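You operate a simulated robot arm through the tools that you are given. There is no shell and no other tool. Be economical: measure what you need, move in short steps, check, and stop when the job is done.

You run a simulated two-armed robot. Do the job below in one go: nothing can be reset, and whatever is moved stays where it is left.

Task
Put the grey filter cup from the top of the blue drawer table in the trough. Close the drawer of the blue drawer table. Take the lid off the caps jar and lay it down on the drainer by the tap. Open the bench locker door, put the nuts jar on the drainer by the tap away on the bench locker and shut the door again. Shut the lid of carrier 10. Put the jug from the steel shelf on the green mat. Put the red rolled form from the top of the brown table on the wide shelf of the rack and the green rolled form on the shelf of the blue drawer table. Take the carrier from the bay 3 of the rack and put it on the counter. Fetch the orange foam pad from the white tray and set it on top of the tube piece with the yellow band. Pull the bushes drawer open. The order is free. Set down upright: filter cup, nuts jar, jug, carrier.

It is judged by the outcome, as a careful person would: the job done as asked, and still so three seconds after it is handed in. It fails if anything else is knocked over, pushed out of place, dropped, spilled or broken. A push-on lid holds only when it is set on centred and level and pressed home; a screw cap is set on level and turned clockwise until tight.

Robot
Two 6-joint arms with two-finger parallel grippers on one trunk, on a base that drives. Base frame: it is fixed to the floor where the robot stands at the start and does not move with it; the origin is under the middle of the robot, x ahead of it, y to its left, z up. Readings come in m, degrees, newtons and seconds.
The left shoulder is at the start at [0.06, 0.187, 1.097], the right one opposite. With the tool pointing down near the work surface each hand reaches from about 0.1 to 0.38 m from the robot's upright axis, wherever it stands, measured 20 degrees to its own side. Places, roughly: bench locker [-1.6, 1.8, 0.1]; bench locker door [-1.6, 1.5, 0.4]; bushes drawer [-1.6, 1.6, 0.7]; carrier [-4, 1.5, 0.5]; counter [-4, 1.6, 0.8]; drawer of the blue drawer table [0.3, 0.1, 0.6]; foam pad [-4.75, 1.75, 0.75]; green mat [-2.7, 1.7, 0.9]; jug [-0.75, 2, 1]; lid of carrier 10 [0.3, 1.9, 1.1]; rolled form [-1, 2, 0.75]; shelf of the blue drawer table [0.5, 0.1, 0.2]; trough [0.4, 1.2, 0.7]; tube piece with the yellow band (20x17x13 cm) [-6.4, 0.4, 0.7]; wide shelf of the rack [-1.5, -2.9, 0.8]. Payload 1.57 kg a hand.
Tool frame (each hand has its own): the origin (TCP) lies between the finger pads and is the grasp point; the fingertips stand 0.03 m ahead of it; z points along the fingers, y is the line along which they close. Largest opening 0.11 m; finger width 0.024, thickness 0.012; the body of the gripper, 0.048 by 0.112 m, starts 0.078 m behind the TCP.
Orientation is that of the tool frame in the base frame, as [roll, pitch, yaw] about the fixed x, y, z axes, in that order (R = Rz(yaw) Ry(pitch) Rx(roll)). With the fingers straight down and closing along the base's y, the tool's x points along the base's -x, its y along +y and its z along -z.

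Tools
- The arms move only by the tool arm_command. It takes "left_increments", "right_increments" or both (then of equal length, played together; a hand with none holds still); each is a list of rows, each a list of 7 numbers: the shift along the base's x, y, z in units of 30 mm (1.0 is 30 mm), then the turn, a rotation vector about the base's x, y, z in units of 8 degrees (1.0 is 8 degrees), then the gripper command, from -1 (fully open) to 1 (shut), values between in proportion. In form: [[tx, ty, tz, ax, ay, az, jaw], ...]. A call has 1 to 20 rows; each row shifts and turns the commanded pose from where the row before left it. A call with a number of a shift or a turn outside -1 to 1 is refused whole. Each row takes 0.2 s and may step no farther than 0.05 m and 8.6 degrees from the row before; otherwise, or with a gripper value out of range, the whole call is refused. A pose out of reach is approached as far as the arm can. The call stops where the force on the tool passes 40 N (or 10 N more than at its start, if that is more) or the arm is blocked; 0.2 s more then pass. The fingers move at their own pace (about 0.153 m/s each) and stop on an object; they squeeze with about 32 N. The grip force told is the motor's: it shows also when the fingers shut on nothing. Time passes only in rows, and 0.2 s behind the last, so rows that do not move let the fingers close. It gives the time, the measured TCP pose, the force on the tool (base axes), the opening and the grip force at its end, in the units of the frame above (readings bear some noise), with the torque about the TCP (base axes, N m) and any sound that the robot's microphone picked up, and new pictures: "views" is both (left out), scene, wrist or none (wrist: the cameras of the hands that moved).
- Cameras (640 x 400 px; columns grow to the right, rows downward): "scene" is now at [-0.0003, 0.0373, 1.6283]; the picture's right is [0.51, -0.86, 0.00], its down [-0.71, -0.42, -0.56] and it looks along [0.48, 0.29, -0.83] (base axes); focal length 281 px, centre (320, 200). "left" rides on the left gripper at [0.07, -0.016, -0.141] in its tool frame; the picture's right is [0.23, 0.97, 0.00], its down [-0.86, 0.20, -0.48] and it looks along [-0.47, 0.11, 0.88] (tool axes); focal length 222 px, centre (320, 200). "right" rides on the right gripper at [0.07, 0.016, -0.141] in its tool frame; the picture's right is [-0.23, 0.97, 0.00], its down [-0.86, -0.20, -0.48] and it looks along [-0.47, -0.11, 0.88] (tool axes); focal length 222 px, centre (320, 200). There is no depth. A picture from a camera that has moved, and an enlarged one, comes with that camera's place and axes in the base frame and with its lens.
- slide_trunk(by): slides the trunk up (or, below 0, down) by that many m; the arms and the scene camera ride with it, the base frame stays. It gives what a move gives, with no picture.
- drive_base(legs): drives the robot by 1 to 6 legs, each [ahead, left, turn to the left] in m, m and degrees, along the robot's own axes; the way and the turn of a leg run together, so that a leg with both is an arc; at most 1.5 m and 180 degrees a leg. The arms and the cameras ride along, it lands a little off, and it stops where it bumps. It gives what a move gives, and a new picture of the scene camera.
- aim_head(pan, tilt): turns the head with the scene camera to pan (to the left, within 86 degrees either way) and tilt (down, from -29 to 69), counted from straight ahead of the robot. It gives what a move gives, and a new picture of the scene camera.
- inspect(camera, box): a new picture of the part [left, top, right, bottom] of that camera's present view, enlarged. No time passes.
- hand_in(): hands the job in; it is judged then, once.

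Work in short steps. Places have to be worked out from the pictures, the camera data and where the tool is seen: move nearer, look again, correct. Check each grasp and each placing, and mend what went wrong. You have 525 turns and 360 pictures in all, those below and enlarged ones among them. Open the grippers and draw the arms clear of the work before you hand the job in, unless the task says otherwise; then end with one line.

The tools are called after "Emit:" as name(argument=value, ...) on one line, values as JSON. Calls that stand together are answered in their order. arm_command: Moves the arms, as the interface text tells. Its arguments: {"type":"object","properties":{"left_increments":{"type":"array"},"right_increments":{"type":"array"},"views":{"type":"string","enum":["both","scene","wrist","none"]}},"required":[]} The other tools are called the same way: slide_trunk (by) slides the trunk up or down; drive_base (legs) drives the base; aim_head (pan, tilt) turns the head that bears the scene camera; inspect (camera, box) takes an enlarged picture of a part of a camera's view; hand_in () hands the job in.

At the start:

```text
time: 0.0
left_eef_pos: [0.3164, 0.4924, 1.1905]
left_orientation: [-179.9, 0.0, 179.9]
left_contact_force: [-0.2, -0.9, -0.5]
left_torque: [0.02, -0.02, 0.01]
left_opening: 0.11
left_gripper_force: 0.1
right_eef_pos: [0.3393, 0.0511, 1.1557]
right_orientation: [-180.0, 0.0, -179.9]
right_contact_force: [0.5, -0.2, -0.2]
right_torque: [0.03, 0.01, 0.02]
right_opening: 0.1099
right_gripper_force: 0.0
trunk travel left (down, up): [-0.725, 0.265]
robot x, y, heading: [0.0001, 0.0022, -0.0]
head pan, tilt: [30.9, 55.8]
```

scene: 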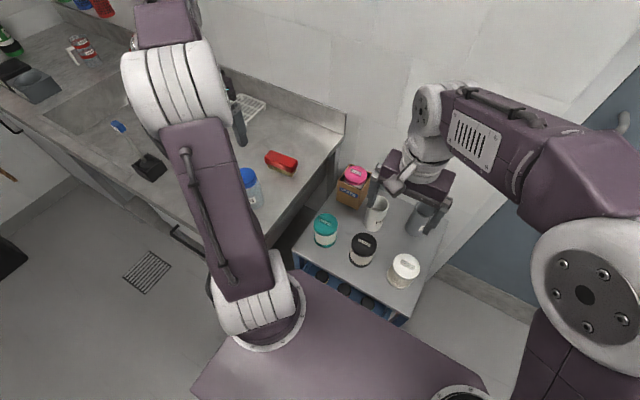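
right: 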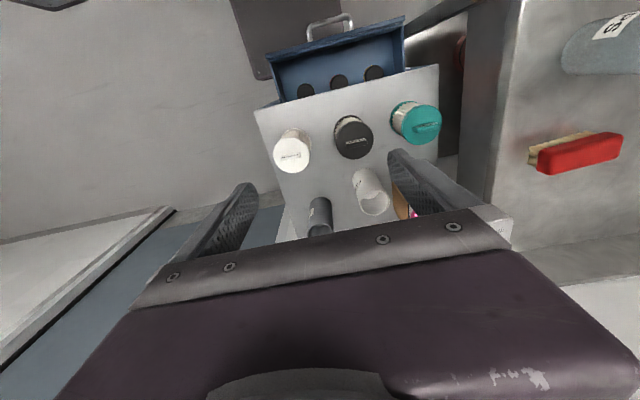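
left: 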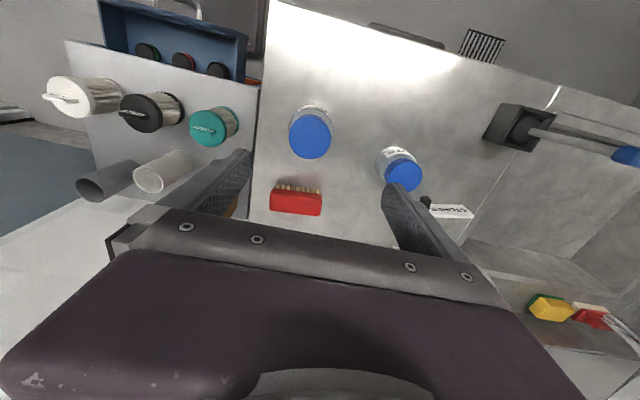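

I start by looking around; the drawer table is ahead with grey and white cups on it. First a look at it with the head straight ahead.

Emit:
aim_head(pan=0, tilt=55)

Emit:
aim_head(pan=60, tilt=30)

Emit:
aim_head(pan=86, tilt=20)

```text
time: 1.0
left_eef_pos: [0.3164, 0.4926, 1.1896]
left_orientation: [-180.0, -0.1, -180.0]
left_contact_force: [0.3, -1.5, 0.6]
left_torque: [0.01, 0.01, 0.03]
left_opening: 0.1099
left_gripper_force: 0.0
right_eef_pos: [0.3401, 0.0522, 1.1557]
right_orientation: [-180.0, -0.1, 180.0]
right_contact_force: [0.7, -0.5, 0.5]
right_torque: [-0.02, 0.01, 0.02]
right_opening: 0.1099
right_gripper_force: 0.0
trunk travel left (down, up): [-0.725, 0.265]
robot x, y, heading: [0.0022, -0.0003, 0.1]
head pan, tilt: [0.0, 55.0]
camera scene: at [0.0106, 0.0008, 1.6294], right [0.0, -1.0, 0.0], down [-0.82, 0.0, -0.57], along [0.57, 0.0, -0.82], focal length 281 px, centre (320, 200)
```

scene: 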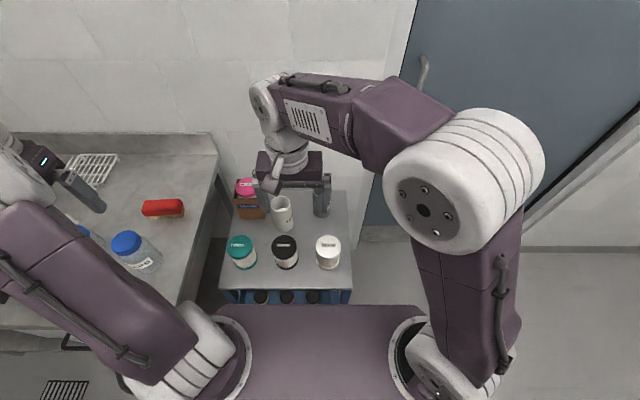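

```text
time: 2.3
left_eef_pos: [0.3156, 0.4929, 1.1894]
left_orientation: [-179.9, -0.1, -180.0]
left_contact_force: [0.4, 1.0, 0.4]
left_torque: [-0.04, -0.02, -0.02]
left_opening: 0.1102
left_gripper_force: 0.1
right_eef_pos: [0.339, 0.0519, 1.1555]
right_orientation: [179.9, 0.0, -179.9]
right_contact_force: [-0.2, 0.6, 0.3]
right_torque: [0.0, 0.0, -0.02]
right_opening: 0.1102
right_gripper_force: 0.0
trunk travel left (down, up): [-0.725, 0.265]
robot x, y, heading: [0.0001, -0.0001, 0.1]
head pan, tilt: [60.0, 30.0]
camera scene: at [-0.0161, 0.0789, 1.6654], right [0.87, -0.5, 0.0], down [-0.25, -0.43, -0.87], along [0.43, 0.75, -0.5], focal length 281 px, centre (320, 200)
```

scene: 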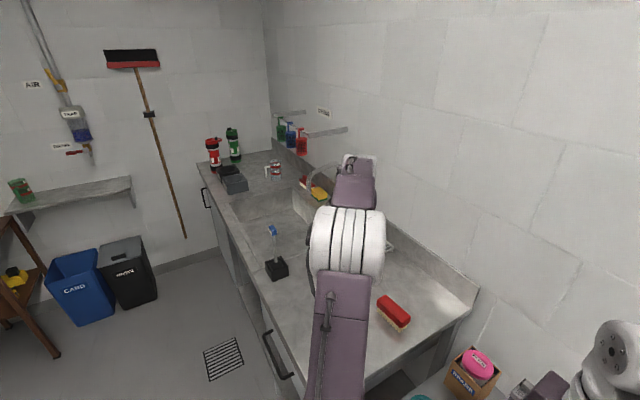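

```text
time: 3.2
left_eef_pos: [0.3164, 0.4939, 1.1903]
left_orientation: [-180.0, 0.1, -180.0]
left_contact_force: [-0.8, -0.5, -0.5]
left_torque: [-0.02, 0.01, 0.02]
left_opening: 0.11
left_gripper_force: 0.2
right_eef_pos: [0.3383, 0.0525, 1.1541]
right_orientation: [180.0, 0.0, 180.0]
right_contact_force: [0.5, 0.1, 0.0]
right_torque: [0.04, 0.01, -0.03]
right_opening: 0.1101
right_gripper_force: 0.1
trunk travel left (down, up): [-0.725, 0.265]
robot x, y, heading: [0.0008, 0.0024, -0.0]
head pan, tilt: [85.9, 20.0]
camera scene: at [-0.0547, 0.0935, 1.6814], right [1.0, -0.07, 0.0], down [-0.02, -0.34, -0.94], along [0.07, 0.94, -0.34], focal length 281 px, centre (320, 200)
```

scene: 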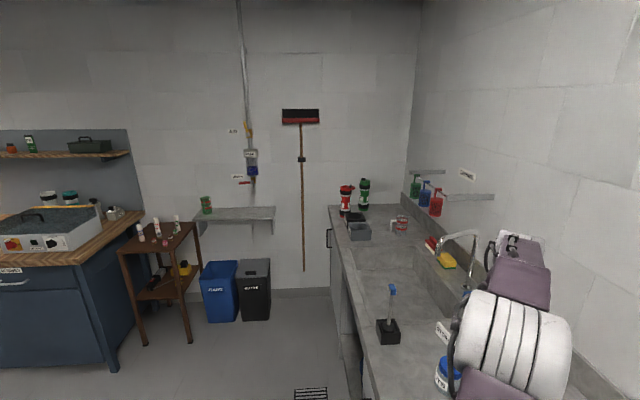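

I see the sink bench at the left, with two blue-lidded jars. I enlarge the left wrist view to read labels.

Emit:
inspect(camera="left", box=[250, 80, 510, 240])

Emit:
inspect(camera="left", box=[30, 0, 270, 220])

Emit:
inspect(camera="scene", box=[320, 150, 520, 400])

Emit:
inspect(camera="scene", box=[0, 110, 300, 380])

```text
2.46 times, centred on (380, 160) of left
camera zoom: at [0.2477, 0.4755, 1.3319], right [-0.23, 0.97, 0.0], down [0.86, 0.2, 0.48], along [0.47, 0.11, -0.88], focal length 547 px, centre (172, 298)
```

zoom: 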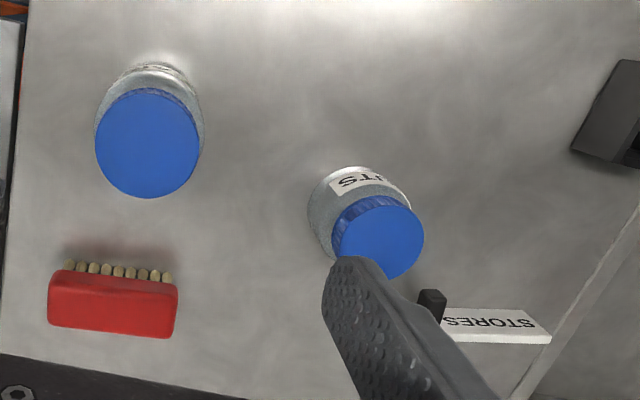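

```text
1.82 times, centred on (150, 110) of left
camera zoom: at [0.2477, 0.4755, 1.3319], right [-0.23, 0.97, 0.0], down [0.86, 0.2, 0.48], along [0.47, 0.11, -0.88], focal length 404 px, centre (629, 364)
```

zoom: 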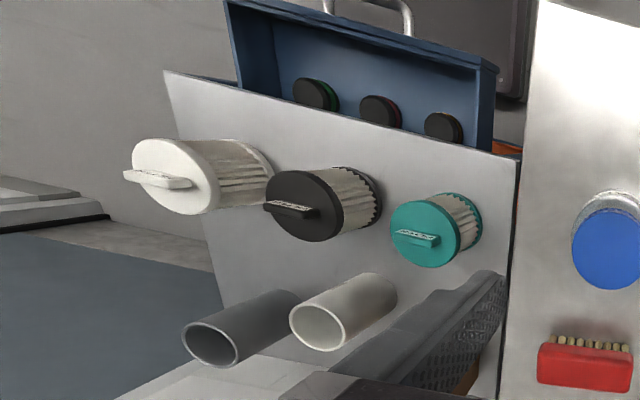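

```text
1.60 times, centred on (420, 275) of scene
camera zoom: at [-0.0547, 0.0935, 1.6814], right [1.0, -0.07, 0.0], down [-0.02, -0.34, -0.94], along [0.07, 0.94, -0.34], focal length 450 px, centre (160, 80)
```

zoom: 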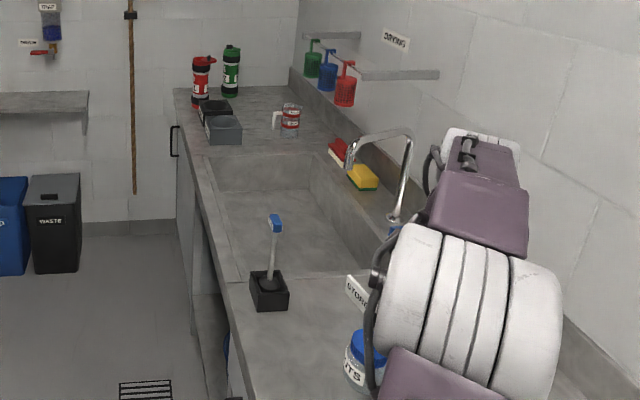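

```text
1.48 times, centred on (150, 245) of scene
camera zoom: at [-0.0547, 0.0935, 1.6814], right [1.0, -0.07, 0.0], down [-0.02, -0.34, -0.94], along [0.07, 0.94, -0.34], focal length 417 px, centre (572, 133)
```

zoom: 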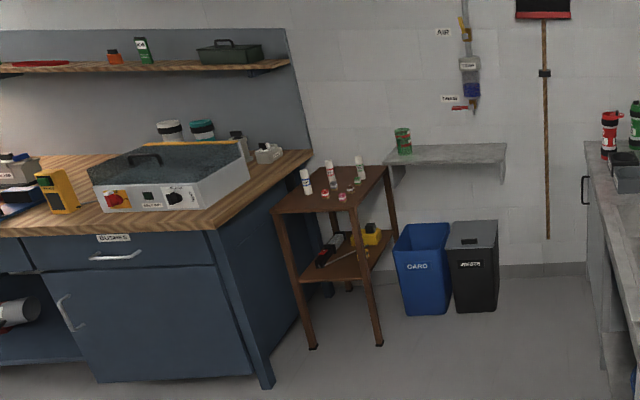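

The drawer table is at x 0.30–0.72, its top z≈0.68, and the drawer sticks out to about x=0.2. I look right before backing off.

Emit:
aim_head(pan=-86, tilt=25)

```text
time: 5.8
left_eef_pos: [0.317, 0.4912, 1.1907]
left_orientation: [180.0, 0.0, 180.0]
left_contact_force: [-0.9, -0.6, -0.5]
left_torque: [-0.01, 0.06, -0.03]
left_opening: 0.1098
left_gripper_force: 0.1
right_eef_pos: [0.3397, 0.0523, 1.1559]
right_orientation: [-180.0, 0.1, -180.0]
right_contact_force: [0.7, 0.0, 0.4]
right_torque: [0.04, 0.01, -0.01]
right_opening: 0.1099
right_gripper_force: 0.1
trunk travel left (down, up): [-0.725, 0.265]
robot x, y, heading: [-0.0023, 0.0033, 0.1]
head pan, tilt: [-85.9, 25.0]
camera scene: at [-0.0549, -0.0913, 1.6734], right [-1.0, -0.07, 0.0], down [-0.03, 0.42, -0.91], along [0.06, -0.9, -0.42], focal length 281 px, centre (320, 200)
```

scene: 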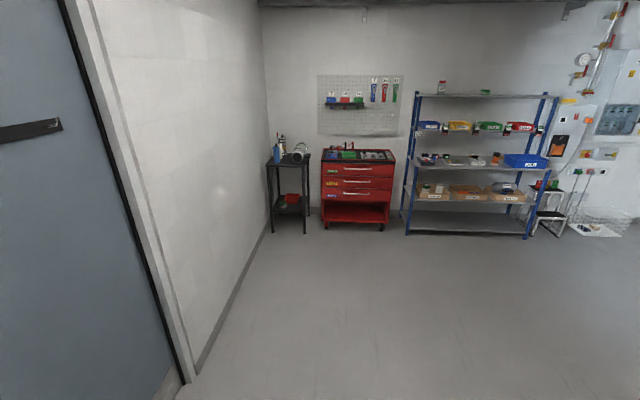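

Free floor behind. I back off 0.3 m, then view the table.

Emit:
drive_base(legs=[[-0.3, 0, 0]])

Emit:
aim_head(pan=0, tilt=45)

```text
time: 7.8
left_eef_pos: [0.0232, 0.492, 1.1901]
left_orientation: [180.0, -0.1, 180.0]
left_contact_force: [1.2, -0.1, -0.1]
left_torque: [0.0, 0.02, 0.01]
left_opening: 0.1102
left_gripper_force: 0.0
right_eef_pos: [0.0454, 0.0525, 1.1547]
right_orientation: [180.0, -0.2, -179.9]
right_contact_force: [0.5, 0.4, -0.1]
right_torque: [-0.01, 0.02, -0.03]
right_opening: 0.1103
right_gripper_force: 0.1
trunk travel left (down, up): [-0.725, 0.265]
robot x, y, heading: [-0.2972, 0.0023, -0.0]
head pan, tilt: [-85.9, 25.0]
camera scene: at [-0.3483, -0.0911, 1.6734], right [-1.0, -0.07, 0.0], down [-0.03, 0.42, -0.91], along [0.06, -0.9, -0.42], focal length 281 px, centre (320, 200)
```

scene: 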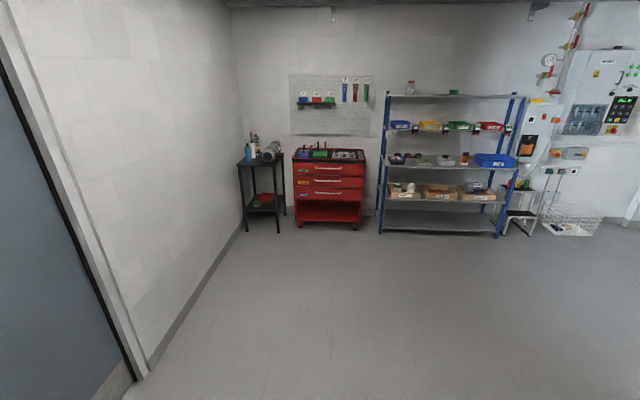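

```text
time: 9.4
left_eef_pos: [0.0222, 0.4919, 1.1905]
left_orientation: [-179.9, 0.0, 179.9]
left_contact_force: [-0.1, 0.2, -0.1]
left_torque: [0.01, 0.0, 0.0]
left_opening: 0.1099
left_gripper_force: 0.1
right_eef_pos: [0.0441, 0.0529, 1.1556]
right_orientation: [179.9, 0.0, 179.9]
right_contact_force: [0.4, -0.4, -0.2]
right_torque: [0.01, -0.02, 0.01]
right_opening: 0.1102
right_gripper_force: 0.1
trunk travel left (down, up): [-0.725, 0.265]
robot x, y, heading: [-0.2944, 0.0001, 0.2]
head pan, tilt: [0.0, 45.0]
camera scene: at [-0.275, 0.0006, 1.6428], right [0.0, -1.0, 0.0], down [-0.71, 0.0, -0.71], along [0.71, 0.0, -0.71], focal length 281 px, centre (320, 200)
```

scene: 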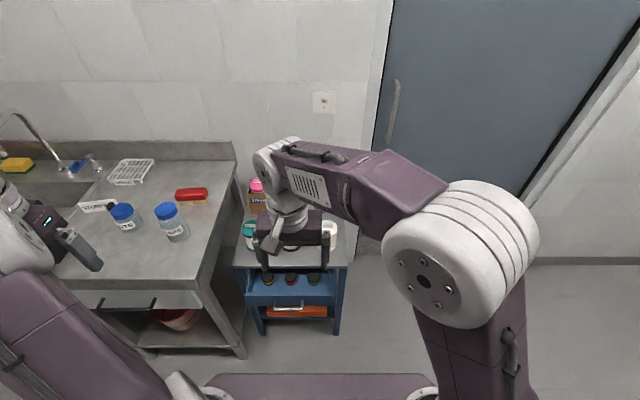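

Zooming on the table, drawer, and jars.

Emit:
inspect(camera="scene", box=[220, 170, 370, 340])

Emit:
inspect(camera="scene", box=[60, 140, 250, 260])

Emit:
slide_trunk(by=-0.4)

```text
2.35 times, centred on (295, 255) of scene
camera zoom: at [-0.275, 0.0006, 1.6428], right [0.0, -1.0, 0.0], down [-0.71, 0.0, -0.71], along [0.71, 0.0, -0.71], focal length 662 px, centre (379, 71)
```

zoom: 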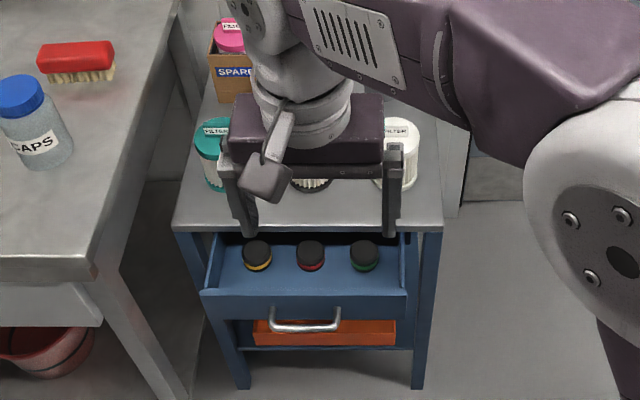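

```text
3.33 times, centred on (155, 200) of scene
camera zoom: at [-0.275, 0.0006, 1.6428], right [0.0, -1.0, 0.0], down [-0.71, 0.0, -0.71], along [0.71, 0.0, -0.71], focal length 938 px, centre (870, 200)
```

zoom: 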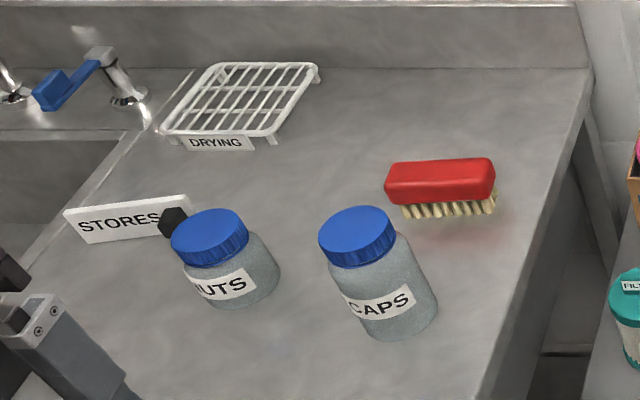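

```text
time: 13.2
left_eef_pos: [0.0222, 0.493, 0.7894]
left_orientation: [-180.0, 0.0, 180.0]
left_contact_force: [-0.3, -0.4, 1.4]
left_torque: [0.02, 0.0, 0.01]
left_opening: 0.11
left_gripper_force: 0.0
right_eef_pos: [0.0445, 0.0529, 0.7551]
right_orientation: [180.0, 0.1, -180.0]
right_contact_force: [-0.9, -0.8, -0.1]
right_torque: [-0.01, -0.01, -0.02]
right_opening: 0.1102
right_gripper_force: 0.1
trunk travel left (down, up): [-0.325, 0.665]
robot x, y, heading: [-0.2943, 0.0008, -0.1]
head pan, tilt: [0.0, 45.0]
```

Lowered. A look from the new camera height.

Emit:
aim_head(pan=0, tilt=40)

```text
time: 13.9
left_eef_pos: [0.0204, 0.4927, 0.7909]
left_orientation: [-180.0, 0.1, 180.0]
left_contact_force: [-0.3, -0.4, -0.4]
left_torque: [0.0, 0.03, 0.04]
left_opening: 0.1099
left_gripper_force: 0.1
right_eef_pos: [0.0443, 0.0529, 0.7562]
right_orientation: [180.0, 0.0, -180.0]
right_contact_force: [-0.1, 0.4, 0.1]
right_torque: [0.0, 0.0, -0.01]
right_opening: 0.11
right_gripper_force: 0.0
trunk travel left (down, up): [-0.325, 0.665]
robot x, y, heading: [-0.2967, -0.0014, 0.1]
head pan, tilt: [0.0, 40.0]
camera scene: at [-0.2716, 0.0007, 1.25], right [0.0, -1.0, 0.0], down [-0.64, 0.0, -0.77], along [0.77, 0.0, -0.64], focal length 281 px, centre (320, 200)
```

scene: 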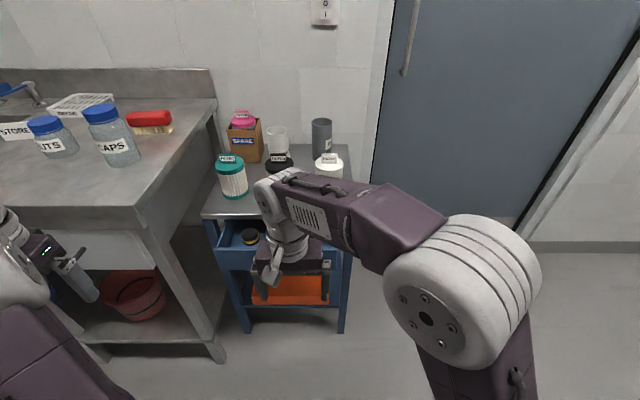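

The grey cup stands far right on the table. Now I lower the closed right hand before the drawer handle (about x=0.17, y=0.12, z=0.62).

Emit:
arm_command(right_increments=[[0, 0.5, -0.9, 0, 0, 0, 1], [0, 0.5, -0.9, 0, 0, 0, 1], [0, 0.5, -0.9, 0, 0, 0, 1], [0, 0.5, -0.9, 0, 0, 0, 1], [0, 0.3, -0.6, 0, 0, 0, 1]])

```text
time: 15.1
left_eef_pos: [0.0228, 0.492, 0.7909]
left_orientation: [179.9, 0.0, -180.0]
left_contact_force: [-0.3, -0.2, 0.7]
left_torque: [-0.01, -0.03, -0.01]
left_opening: 0.11
left_gripper_force: 0.0
right_eef_pos: [0.0445, 0.1228, 0.6288]
right_orientation: [-179.9, 0.0, -180.0]
right_contact_force: [0.2, 0.1, 0.6]
right_torque: [-0.01, 0.0, -0.01]
right_opening: 0.0
right_gripper_force: 21.3
trunk travel left (down, up): [-0.325, 0.665]
robot x, y, heading: [-0.2957, 0.0041, 0.3]
head pan, tilt: [0.0, 40.0]
camera scene: at [-0.2714, 0.0009, 1.2501], right [0.0, -1.0, 0.0], down [-0.64, 0.0, -0.77], along [0.77, 0.0, -0.64], focal length 281 px, centre (320, 200)
camera right: at [-0.0245, 0.1383, 0.7711], right [0.23, 0.97, 0.0], down [0.86, -0.2, 0.48], along [0.47, -0.11, -0.88], focal length 222 px, centre (320, 200)
```

scene: 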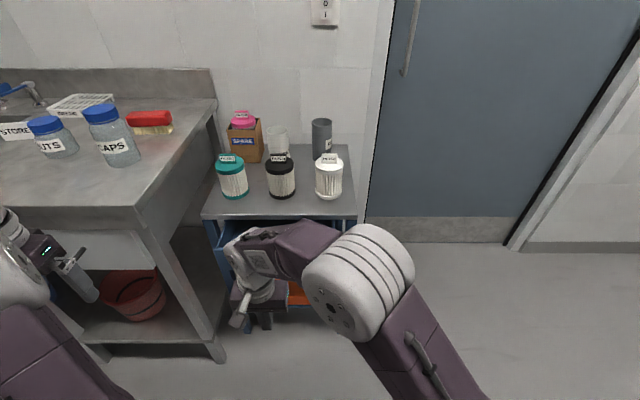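
right: 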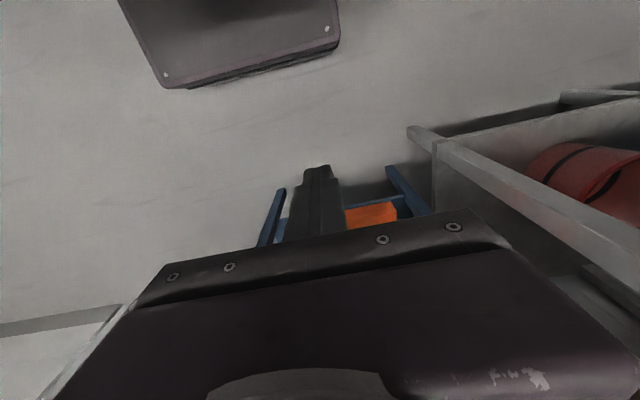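

Now push forward gently until contact shows.

Emit:
arm_command(right_increments=[[0.8, 0, 0, 0, 0, 0, 1], [0.8, 0, 0, 0, 0, 0, 1], [0.8, 0, 0, 0, 0, 0, 1], [0.5, 0, 0, 0, 0, 0, 1], [0.5, 0, 0, 0, 0, 0, 1], [0.5, 0, 0, 0, 0, 0, 1], [0.5, 0, 0, 0, 0, 0, 1]], views="scene")

```text
time: 16.7
left_eef_pos: [0.0215, 0.4923, 0.791]
left_orientation: [-180.0, 0.1, -180.0]
left_contact_force: [0.8, 0.6, 0.1]
left_torque: [0.0, -0.01, 0.03]
left_opening: 0.1102
left_gripper_force: 0.0
right_eef_pos: [0.1775, 0.1206, 0.6297]
right_orientation: [-180.0, -0.1, -180.0]
right_contact_force: [1.3, -0.7, -0.9]
right_torque: [-0.01, -0.03, -0.02]
right_opening: 0.0
right_gripper_force: 21.0
trunk travel left (down, up): [-0.325, 0.665]
robot x, y, heading: [-0.2958, 0.0017, 0.1]
head pan, tilt: [0.0, 40.0]
camera scene: at [-0.2713, 0.0007, 1.25], right [0.0, -1.0, 0.0], down [-0.64, 0.0, -0.77], along [0.77, 0.0, -0.64], focal length 281 px, centre (320, 200)
```

scene: 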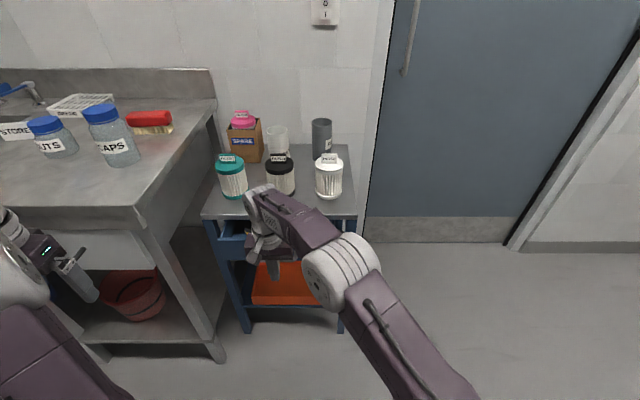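

No contact force yet; I look at the wrist view to find the handle.

Emit:
inspect(camera="right", box=[200, 60, 500, 260])

Emit:
inspect(camera="scene", box=[190, 180, 380, 320])

```text
2.00 times, centred on (350, 160) of right
camera zoom: at [0.1076, 0.1362, 0.7707], right [0.23, 0.97, 0.0], down [0.86, -0.2, 0.48], along [0.47, -0.11, -0.88], focal length 444 px, centre (260, 280)
```

zoom: 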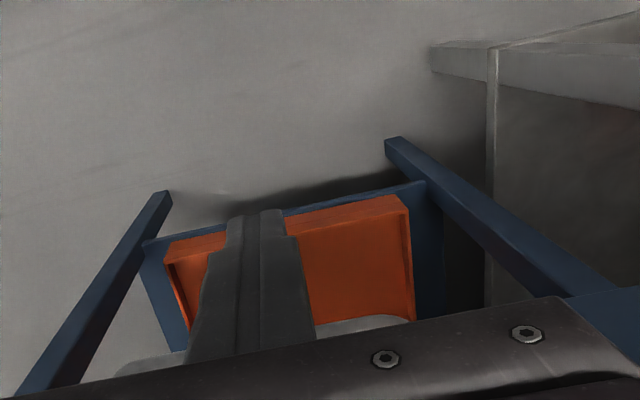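

```text
2.86 times, centred on (285, 250) of scene
camera zoom: at [-0.2713, 0.0007, 1.25], right [0.0, -1.0, 0.0], down [-0.64, 0.0, -0.77], along [0.77, 0.0, -0.64], focal length 804 px, centre (420, 57)
```

zoom: 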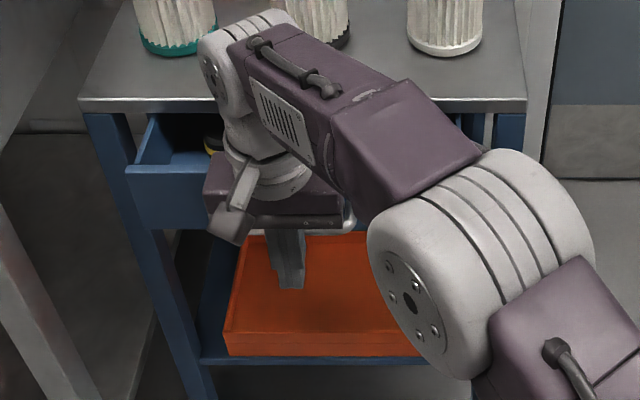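

The handle's right end shows just ahead of the fingers at about z=0.66. I continue to push.

Emit:
arm_command(right_increments=[[0.5, 0, 0, 0, 0, 0, 1], [0.5, 0, 0, 0, 0, 0, 1], [0.5, 0, 0, 0, 0, 0, 1], [0.5, 0, 0, 0, 0, 0, 1]], views="scene")

```text
time: 17.7
left_eef_pos: [0.022, 0.4928, 0.7907]
left_orientation: [-180.0, 0.0, -179.9]
left_contact_force: [0.5, -0.5, -0.5]
left_torque: [-0.01, 0.02, 0.01]
left_opening: 0.1102
left_gripper_force: 0.1
right_eef_pos: [0.2114, 0.1103, 0.6252]
right_orientation: [-180.0, -0.1, 180.0]
right_contact_force: [-0.2, 0.5, 0.2]
right_torque: [0.01, -0.03, -0.01]
right_opening: 0.0
right_gripper_force: 21.1
right hand out of reach, approached as far as the arm can: row 3, 4
trunk travel left (down, up): [-0.325, 0.665]
robot x, y, heading: [-0.2961, 0.0017, 0.1]
head pan, tilt: [0.0, 40.0]
camera scene: at [-0.271, 0.0007, 1.25], right [0.0, -1.0, 0.0], down [-0.64, 0.0, -0.77], along [0.77, 0.0, -0.64], focal length 281 px, centre (320, 200)
```

scene: 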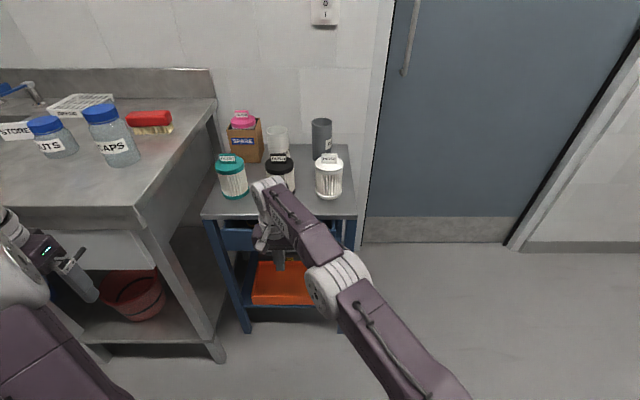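

Out of reach at 0.51 m from the axis. I draw the hand back, drive ahead 0.12 and push again.

Emit:
arm_command(right_increments=[[-1, 0, 0, 0, 0, 0, 1], [-1, 0, 0, 0, 0, 0, 1], [-1, 0, 0, 0, 0, 0, 1], [-1, 0, 0, 0, 0, 0, 1]], views="none")

Emit:
drive_base(legs=[[0.12, 0, 0]])

```text
time: 18.7
left_eef_pos: [0.0215, 0.4923, 0.7918]
left_orientation: [-180.0, 0.0, 179.9]
left_contact_force: [-1.1, 0.3, -0.7]
left_torque: [-0.02, -0.02, 0.03]
left_opening: 0.11
left_gripper_force: 0.1
right_eef_pos: [0.089, 0.1096, 0.6246]
right_orientation: [180.0, -0.1, 180.0]
right_contact_force: [-0.2, 0.2, -0.2]
right_torque: [0.01, 0.0, -0.03]
right_opening: 0.0
right_gripper_force: 21.7
trunk travel left (down, up): [-0.325, 0.665]
robot x, y, heading: [-0.2991, 0.0012, 0.0]
head pan, tilt: [0.0, 40.0]
```

```text
time: 19.9
left_eef_pos: [0.1093, 0.4917, 0.79]
left_orientation: [-179.6, -1.2, -179.9]
left_contact_force: [-1.0, -0.7, 0.3]
left_torque: [0.0, -0.13, -0.04]
left_opening: 0.1101
left_gripper_force: 0.0
right_eef_pos: [0.184, 0.1109, 0.6249]
right_orientation: [-179.9, 0.1, -179.9]
right_contact_force: [-0.5, 0.1, -0.2]
right_torque: [0.0, -0.03, 0.02]
right_opening: 0.0
right_gripper_force: 21.2
trunk travel left (down, up): [-0.325, 0.665]
robot x, y, heading: [-0.1978, 0.0016, -0.1]
head pan, tilt: [0.0, 40.0]
stopped in leg 1: the force on the tool passed its limit (the readings are from after the stop); the commanded pose is now the measured one
camera scene: at [-0.1764, 0.0008, 1.25], right [0.0, -1.0, 0.0], down [-0.64, 0.0, -0.77], along [0.77, 0.0, -0.64], focal length 281 px, centre (320, 200)
```

scene: 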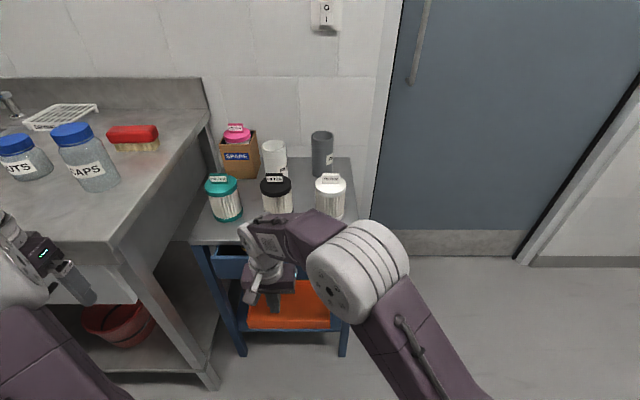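

The left hand touched the bench front. I draw it back and raise it above bench height.

Emit:
arm_command(left_increments=[[-1, 0, 0, 0, 0, 0, -1], [-1, 0, 0, 0, 0, 0, -1], [-1, 0, 0.5, 0, 0, 0, -1], [0, 0, 1, 0, 0, 0, -1], [0, 0, 1, 0, 0, 0, -1], [0, 0, 1, 0, 0, 0, -1], [0, 0, 1, 0, 0, 0, -1], [0, 0, 1, 0, 0, 0, -1], [0, 0, 1, 0, 0, 0, -1], [0, 0, 1, 0, 0, 0, -1]], views="both")

```text
time: 22.1
left_eef_pos: [0.0111, 0.4746, 0.9521]
left_orientation: [-179.7, -1.1, -180.0]
left_contact_force: [0.5, 0.6, -0.5]
left_torque: [0.01, 0.02, -0.02]
left_opening: 0.1101
left_gripper_force: 0.2
left hand out of reach, approached as far as the arm can: row 8, 9, 10
right_eef_pos: [0.1846, 0.11, 0.6254]
right_orientation: [-180.0, 0.0, 179.9]
right_contact_force: [0.3, -0.1, 0.0]
right_torque: [0.03, -0.01, 0.0]
right_opening: 0.0001
right_gripper_force: 21.5
trunk travel left (down, up): [-0.325, 0.665]
robot x, y, heading: [-0.2004, -0.0003, -0.2]
head pan, tilt: [0.0, 40.0]
camera scene: at [-0.1763, 0.0008, 1.25], right [0.0, -1.0, 0.0], down [-0.64, 0.0, -0.77], along [0.77, 0.0, -0.64], focal length 281 px, centre (320, 200)
camera left: at [-0.0553, 0.4588, 1.0956], right [-0.23, 0.97, 0.0], down [0.86, 0.2, 0.46], along [0.45, 0.1, -0.89], focal length 222 px, centre (320, 200)
```

scene: 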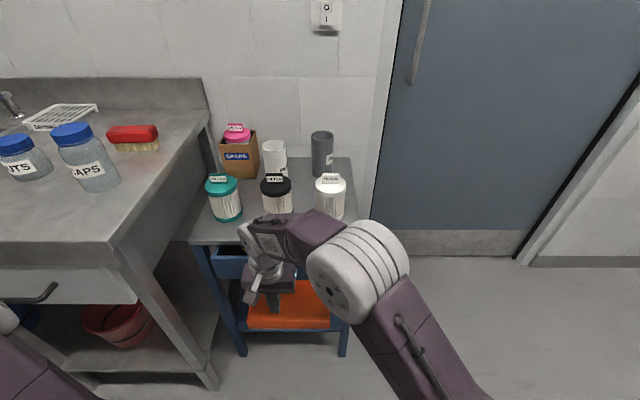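
left: 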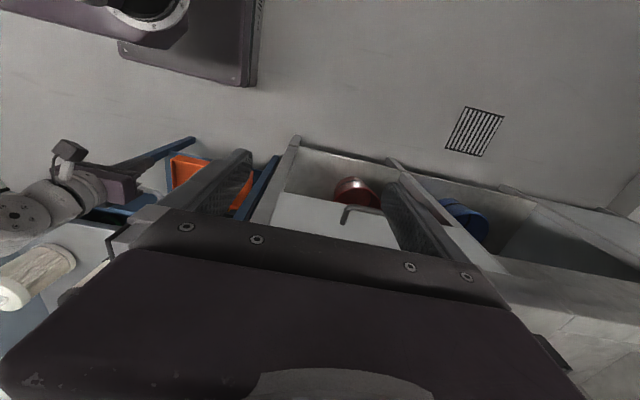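

Left hand clear. Now push the drawer with the right hand.

Emit:
arm_command(right_increments=[[0.5, 0, 0, 0, 0, 0, 1], [0.5, 0, 0, 0, 0, 0, 1], [0.5, 0, 0, 0, 0, 0, 1], [0.5, 0, 0, 0, 0, 0, 1], [0.5, 0, 0, 0, 0, 0, 1]], views="scene")

```text
time: 23.3
left_eef_pos: [0.0097, 0.4743, 0.9528]
left_orientation: [-179.8, -1.0, 180.0]
left_contact_force: [-0.4, -0.7, 0.3]
left_torque: [-0.01, 0.02, 0.0]
left_opening: 0.1098
left_gripper_force: 0.1
right_eef_pos: [0.2491, 0.1105, 0.6253]
right_orientation: [-179.5, -1.3, -179.8]
right_contact_force: [-16.4, -2.2, 6.9]
right_torque: [0.12, -0.61, 0.14]
right_opening: 0.0
right_gripper_force: 21.1
trunk travel left (down, up): [-0.325, 0.665]
robot x, y, heading: [-0.1971, -0.0002, 0.2]
head pan, tilt: [0.0, 40.0]
stopped in row 5 (right hand): the force on the tool passed its limit (the readings are from after the stop); the commanded pose is now the measured one
camera scene: at [-0.1778, 0.0006, 1.2503], right [0.0, -1.0, 0.0], down [-0.64, 0.0, -0.77], along [0.77, 0.0, -0.64], focal length 281 px, centre (320, 200)
```

scene: 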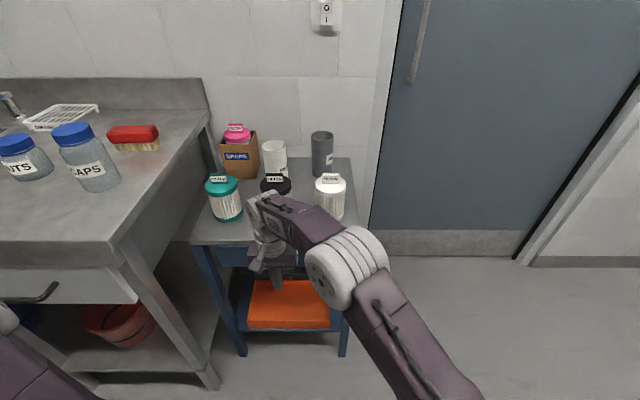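

Resistance at the end; I retract and inspect whether the drawer is fully shut.

Emit:
arm_command(right_increments=[[-1, 0, 0, 0, 0, 0, 1], [-1, 0, 0, 0, 0, 0, 1], [-1, -1, 0, 0, 0, 0, 1], [-1, -1, 0, 0, 0, 0, 1], [0, -1, 0, 0, 0, 0, 1], [0, -1, 0, 0, 0, 0, 1], [0, -1, 0, 0, 0, 0, 1]], views="none")

Emit:
inspect(camera="scene", box=[180, 120, 380, 370])

```text
time: 24.9
left_eef_pos: [0.0109, 0.4752, 0.9533]
left_orientation: [-179.8, -1.1, 179.9]
left_contact_force: [-0.8, 0.7, 0.5]
left_torque: [0.0, 0.02, 0.0]
left_opening: 0.11
left_gripper_force: 0.2
right_eef_pos: [0.132, -0.0402, 0.6232]
right_orientation: [-179.6, -0.9, -179.8]
right_contact_force: [0.8, 0.1, 0.3]
right_torque: [0.01, 0.02, 0.03]
right_opening: 0.0
right_gripper_force: 21.3
trunk travel left (down, up): [-0.325, 0.665]
robot x, y, heading: [-0.2013, -0.0035, 0.2]
head pan, tilt: [0.0, 40.0]
```

```text
1.60 times, centred on (280, 245) of scene
camera zoom: at [-0.1765, 0.0004, 1.25], right [0.0, -1.0, 0.0], down [-0.64, 0.0, -0.77], along [0.77, 0.0, -0.64], focal length 450 px, centre (384, 128)
```

zoom: 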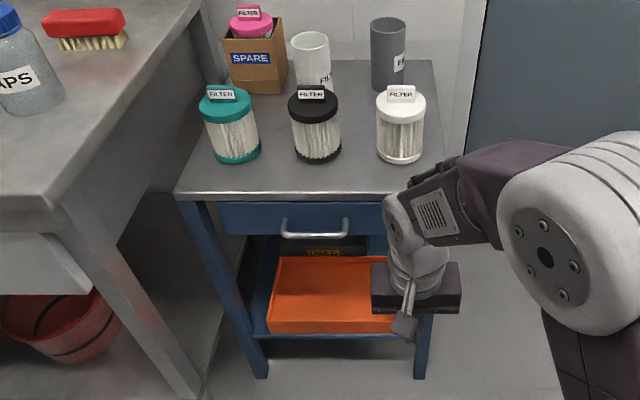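

The drawer is shut. The grey cup is at about (0.645, -0.01), top z≈0.83, too far from the front; I'll reach it from the table's right side with the left hand. Raise trunk, strafe right.

Emit:
slide_trunk(by=0.25)

Emit:
drive_base(legs=[[-0.05, -0.42, 0]])

```text
time: 27.4
left_eef_pos: [0.0108, 0.475, 1.2022]
left_orientation: [-179.7, -1.0, -180.0]
left_contact_force: [0.5, 0.0, -0.7]
left_torque: [-0.02, 0.04, -0.01]
left_opening: 0.1096
left_gripper_force: 0.0
right_eef_pos: [0.1335, -0.0386, 0.8736]
right_orientation: [-179.7, -1.1, -179.8]
right_contact_force: [0.0, -0.2, 0.4]
right_torque: [0.0, -0.01, 0.03]
right_opening: 0.0
right_gripper_force: 20.7
trunk travel left (down, up): [-0.575, 0.415]
robot x, y, heading: [-0.2002, 0.0003, -0.0]
head pan, tilt: [0.0, 40.0]
```

```text
time: 30.1
left_eef_pos: [-0.0388, 0.0517, 1.202]
left_orientation: [-179.8, -1.1, 179.8]
left_contact_force: [-0.3, -0.7, 0.5]
left_torque: [0.0, -0.02, 0.01]
left_opening: 0.1101
left_gripper_force: 0.1
right_eef_pos: [0.0811, -0.465, 0.8735]
right_orientation: [-179.7, -1.0, -180.0]
right_contact_force: [0.2, 0.5, -0.1]
right_torque: [0.0, 0.02, 0.0]
right_opening: 0.0
right_gripper_force: 21.4
trunk travel left (down, up): [-0.575, 0.415]
robot x, y, heading: [-0.2484, -0.4225, -0.1]
head pan, tilt: [0.0, 40.0]
camera scene: at [-0.2273, -0.423, 1.5], right [0.0, -1.0, 0.0], down [-0.64, 0.0, -0.77], along [0.77, 0.0, -0.64], focal length 281 px, centre (320, 200)
```

scene: 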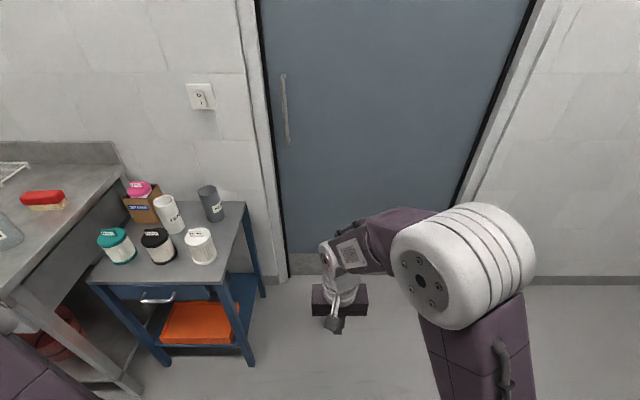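

Clear floor right of the table. Drive ahead 0.42.

Emit:
drive_base(legs=[[0.42, 0, 0]])

Emit:
aim_head(pan=35, tilt=50)

```text
time: 32.6
left_eef_pos: [0.3753, 0.0495, 1.2025]
left_orientation: [-179.7, -1.1, 179.8]
left_contact_force: [0.4, 0.4, 0.4]
left_torque: [0.01, 0.02, 0.02]
left_opening: 0.1099
left_gripper_force: 0.1
right_eef_pos: [0.4941, -0.466, 0.873]
right_orientation: [-179.5, -1.0, 179.9]
right_contact_force: [-0.2, -0.7, 0.3]
right_torque: [-0.01, 0.0, 0.01]
right_opening: 0.0
right_gripper_force: 21.8
trunk travel left (down, up): [-0.575, 0.415]
robot x, y, heading: [0.161, -0.425, -0.2]
head pan, tilt: [0.0, 40.0]
camera scene: at [0.1845, -0.424, 1.5], right [0.0, -1.0, 0.0], down [-0.64, 0.0, -0.77], along [0.77, 0.0, -0.64], focal length 281 px, centre (320, 200)
```

scene: 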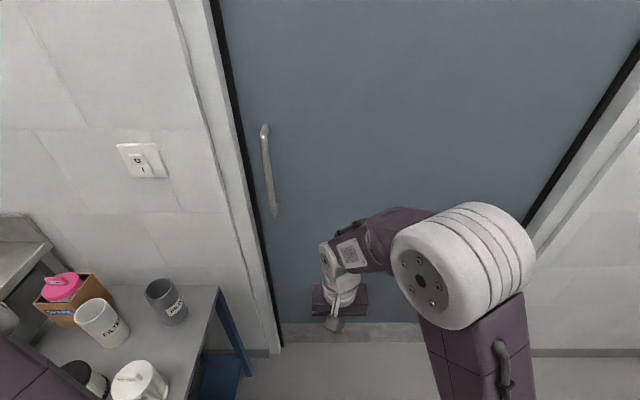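

```text
time: 33.6
left_eef_pos: [0.373, 0.05, 1.2037]
left_orientation: [-179.6, -1.1, 179.7]
left_contact_force: [0.2, 0.2, -0.2]
left_torque: [0.0, 0.0, -0.03]
left_opening: 0.11
left_gripper_force: 0.0
right_eef_pos: [0.4943, -0.4657, 0.8732]
right_orientation: [-179.6, -1.1, 179.8]
right_contact_force: [-0.7, 0.1, -0.5]
right_torque: [0.03, -0.02, 0.01]
right_opening: 0.0
right_gripper_force: 21.4
trunk travel left (down, up): [-0.575, 0.415]
robot x, y, heading: [0.1597, -0.4225, -0.1]
head pan, tilt: [35.0, 50.0]
camera scene: at [0.1626, -0.3798, 1.4859], right [0.57, -0.82, 0.0], down [-0.63, -0.44, -0.64], along [0.53, 0.37, -0.77], focal length 281 px, centre (320, 200)
```

scene: 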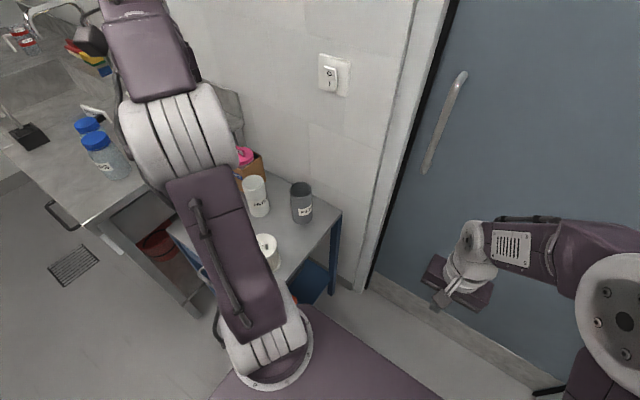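

The cup rim centre comes out near (0.625, 0.0, 0.83). I bring the left hand above it and look with its camera.

Emit:
arm_command(left_increments=[[1, -0.2, 0, 0, 0, 0, -1], [1, -0.2, 0, 0, 0, 0, -1], [1, -0.2, 0, 0, 0, 0, -1], [1, -0.2, 0, 0, 0, 0, -1], [1, -0.2, -0.8, 0, 0, 0, -1], [1, -0.2, -0.8, 0, 0, 0, -1], [1, -0.2, -0.8, 0, 0, 0, -1], [1, -0.2, -0.8, 0, 0, 0, -1], [0.2, -0.1, -0.8, 0, 0, 0, -1]])

```text
time: 35.6
left_eef_pos: [0.6106, -0.0119, 1.0601]
left_orientation: [-179.7, -1.0, 179.7]
left_contact_force: [0.7, -0.5, 0.5]
left_torque: [-0.01, 0.0, 0.0]
left_opening: 0.1098
left_gripper_force: 0.1
left hand out of reach, approached as far as the arm can: row 1, 2, 3, 4
right_eef_pos: [0.4933, -0.4658, 0.8739]
right_orientation: [-179.6, -1.0, 179.9]
right_contact_force: [-0.8, 0.1, 0.9]
right_torque: [-0.03, -0.02, 0.0]
right_opening: 0.0
right_gripper_force: 21.1
trunk travel left (down, up): [-0.575, 0.415]
robot x, y, heading: [0.161, -0.428, 0.0]
head pan, tilt: [35.0, 50.0]
camera scene: at [0.1619, -0.38, 1.4859], right [0.57, -0.82, 0.0], down [-0.63, -0.44, -0.64], along [0.53, 0.37, -0.77], focal length 281 px, centre (320, 200)
camera left: at [0.5445, -0.0275, 1.2027], right [-0.22, 0.97, 0.0], down [0.87, 0.2, 0.46], along [0.45, 0.1, -0.89], focal length 222 px, centre (320, 200)
```

scene: 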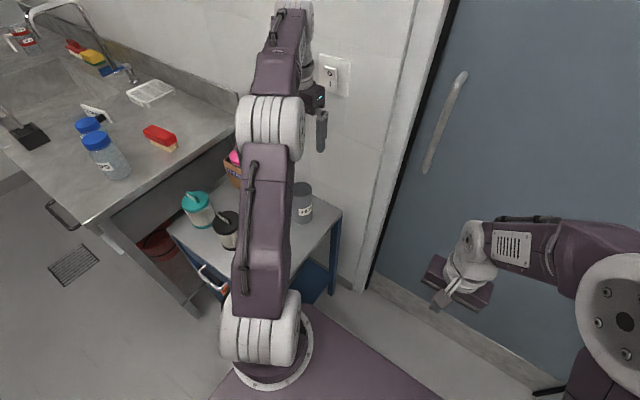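
left: 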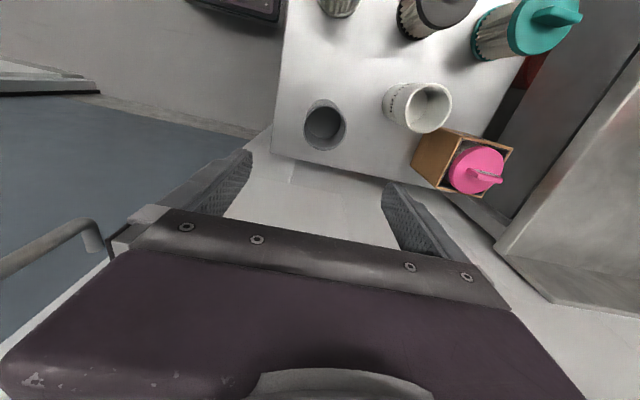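

The cup is seen almost beneath the hand, centre ≈(0.602, -0.011). I descend partway and look again.

Emit:
arm_command(left_increments=[[-0.1, 0, -1, 0, 0, 0, -1], [-0.1, 0, -1, 0, 0, 0, -1], [-0.1, 0, -1, 0, 0, 0, -1], [0, 0, -1, 0, 0, 0, -1], [0, 0, -1, 0, 0, 0, -1]])

```text
time: 36.8
left_eef_pos: [0.6028, -0.0092, 0.91]
left_orientation: [-179.8, -1.1, 179.7]
left_contact_force: [0.0, -0.1, -1.0]
left_torque: [-0.02, 0.01, 0.0]
left_opening: 0.1101
left_gripper_force: 0.1
right_eef_pos: [0.4942, -0.4637, 0.8739]
right_orientation: [-179.6, -1.1, 179.9]
right_contact_force: [0.1, -0.4, 0.3]
right_torque: [0.03, 0.06, 0.0]
right_opening: 0.0001
right_gripper_force: 21.5
trunk travel left (down, up): [-0.575, 0.415]
robot x, y, heading: [0.1623, -0.4274, -0.0]
head pan, tilt: [35.0, 50.0]
camera scene: at [0.1632, -0.3792, 1.4859], right [0.57, -0.82, 0.0], down [-0.63, -0.44, -0.64], along [0.53, 0.37, -0.77], focal length 281 px, centre (320, 200)
camera left: at [0.5363, -0.0258, 1.0529], right [-0.22, 0.97, 0.0], down [0.87, 0.2, 0.46], along [0.45, 0.1, -0.89], focal length 222 px, centre (320, 200)
```

scene: 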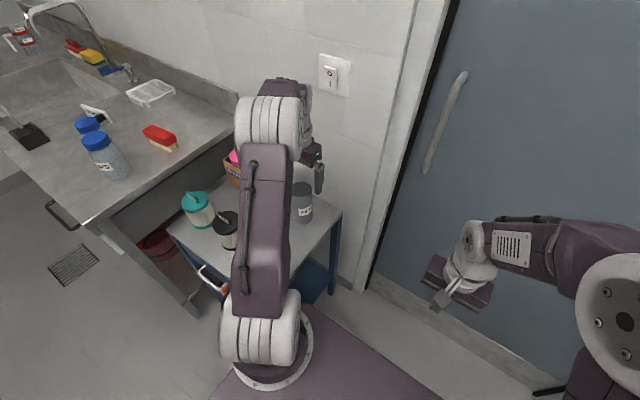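
left: 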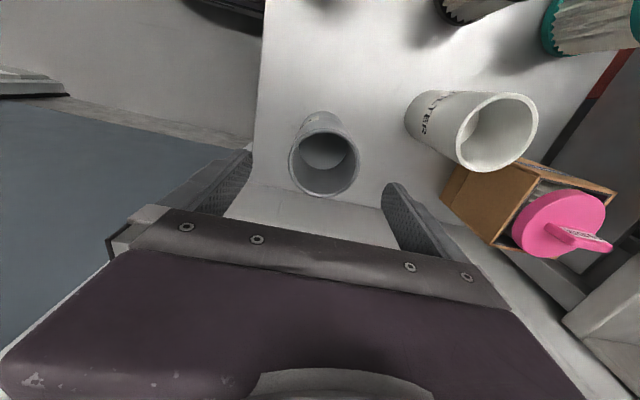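

Rim ≈(0.599,-0.008,0.845): aligned. I descend to z≈0.80 and close.

Emit:
arm_command(left_increments=[[-0.1, 0, -1, 0, 0, 0, -1], [0, 0, -1, 0, 0, 0, -1], [0, 0, -1, 0, 0, 0, -1], [0, 0, -0.6, 0, 0, 0, -1], [0, 0, 0, 0, 0, 0, 1], [0, 0, 0, 0, 0, 0, 1], [0, 0, 0, 0, 0, 0, 1]], views="wrist")

```text
time: 38.4
left_eef_pos: [0.5987, -0.0107, 0.8013]
left_orientation: [-179.7, -1.2, 179.7]
left_contact_force: [-0.3, 0.6, 1.2]
left_torque: [0.08, 0.03, 0.0]
left_opening: 0.0668
left_gripper_force: 32.0
right_eef_pos: [0.4945, -0.4655, 0.8747]
right_orientation: [-179.6, -0.9, 179.8]
right_contact_force: [-0.8, -0.2, -0.8]
right_torque: [-0.01, 0.0, 0.02]
right_opening: 0.0002
right_gripper_force: 20.8
trunk travel left (down, up): [-0.575, 0.415]
robot x, y, heading: [0.1644, -0.4214, -0.1]
head pan, tilt: [35.0, 50.0]
camera left: at [0.5325, -0.0267, 0.9441], right [-0.22, 0.98, 0.0], down [0.87, 0.2, 0.46], along [0.45, 0.1, -0.89], focal length 222 px, centre (320, 200)
```

left: 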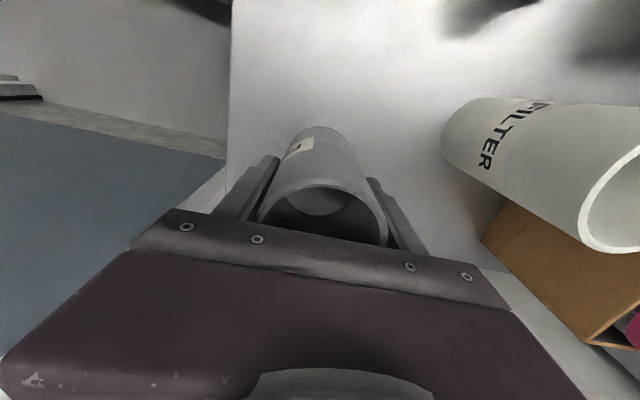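

Gripped (0.067 m). Lift and draw the hand back toward the body.

Emit:
arm_command(left_increments=[[0, 0, 1, 0, 0, 0, 1], [0, 0, 1, 0, 0, 0, 1], [0, 0, 1, 0, 0, 0, 1], [0, 0, 1, 0, 0, 0, 1], [0, 0, 1, 0, 0, 0, 1], [0, 0, 1, 0, 0, 0, 1], [0, 0, 1, 0, 0, 0, 1], [0, 0, 1, 0, 0, 0, 1], [0, 0, 1, 0, 0, 0, 1], [-1, 0, 0.5, 0, 0, 0, 1], [-1, 0, 0.5, 0, 0, 0, 1], [-1, 0, 0, 0, 0, 0, 1], [-1, 0, 0, 0, 0, 0, 1], [-1, 0, 0, 0, 0, 0, 1]])

```text
time: 41.4
left_eef_pos: [0.4467, -0.0093, 1.1015]
left_orientation: [-179.6, -1.1, 179.7]
left_contact_force: [-1.5, -0.3, -1.8]
left_torque: [0.0, -0.01, 0.0]
left_opening: 0.0669
left_gripper_force: 31.9
right_eef_pos: [0.4934, -0.4667, 0.8733]
right_orientation: [-179.5, -1.1, 179.8]
right_contact_force: [0.9, -0.2, 0.7]
right_torque: [0.0, 0.02, 0.04]
right_opening: 0.0
right_gripper_force: 20.7
trunk travel left (down, up): [-0.575, 0.415]
robot x, y, heading: [0.1617, -0.4248, -0.3]
head pan, tilt: [35.0, 50.0]
camera scene: at [0.1616, -0.3799, 1.4859], right [0.57, -0.82, 0.0], down [-0.63, -0.44, -0.64], along [0.53, 0.37, -0.77], focal length 281 px, centre (320, 200)
camera left: at [0.3805, -0.026, 1.2443], right [-0.22, 0.98, 0.0], down [0.87, 0.2, 0.46], along [0.45, 0.1, -0.89], focal length 222 px, centre (320, 200)
```

scene: 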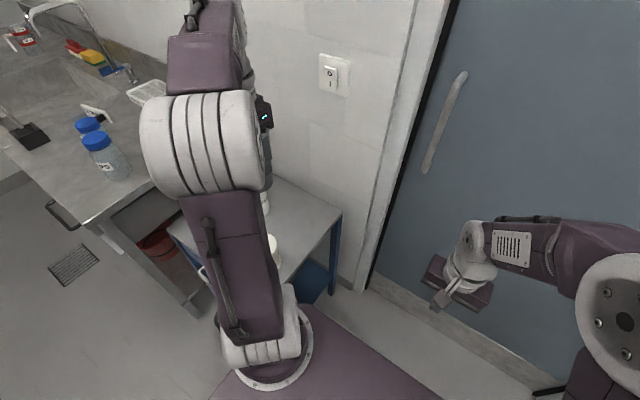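
left: 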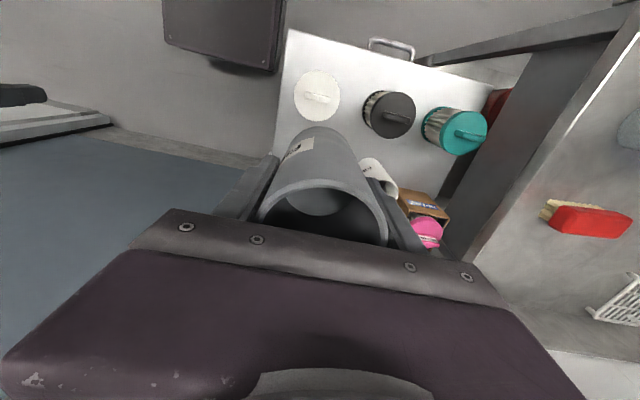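

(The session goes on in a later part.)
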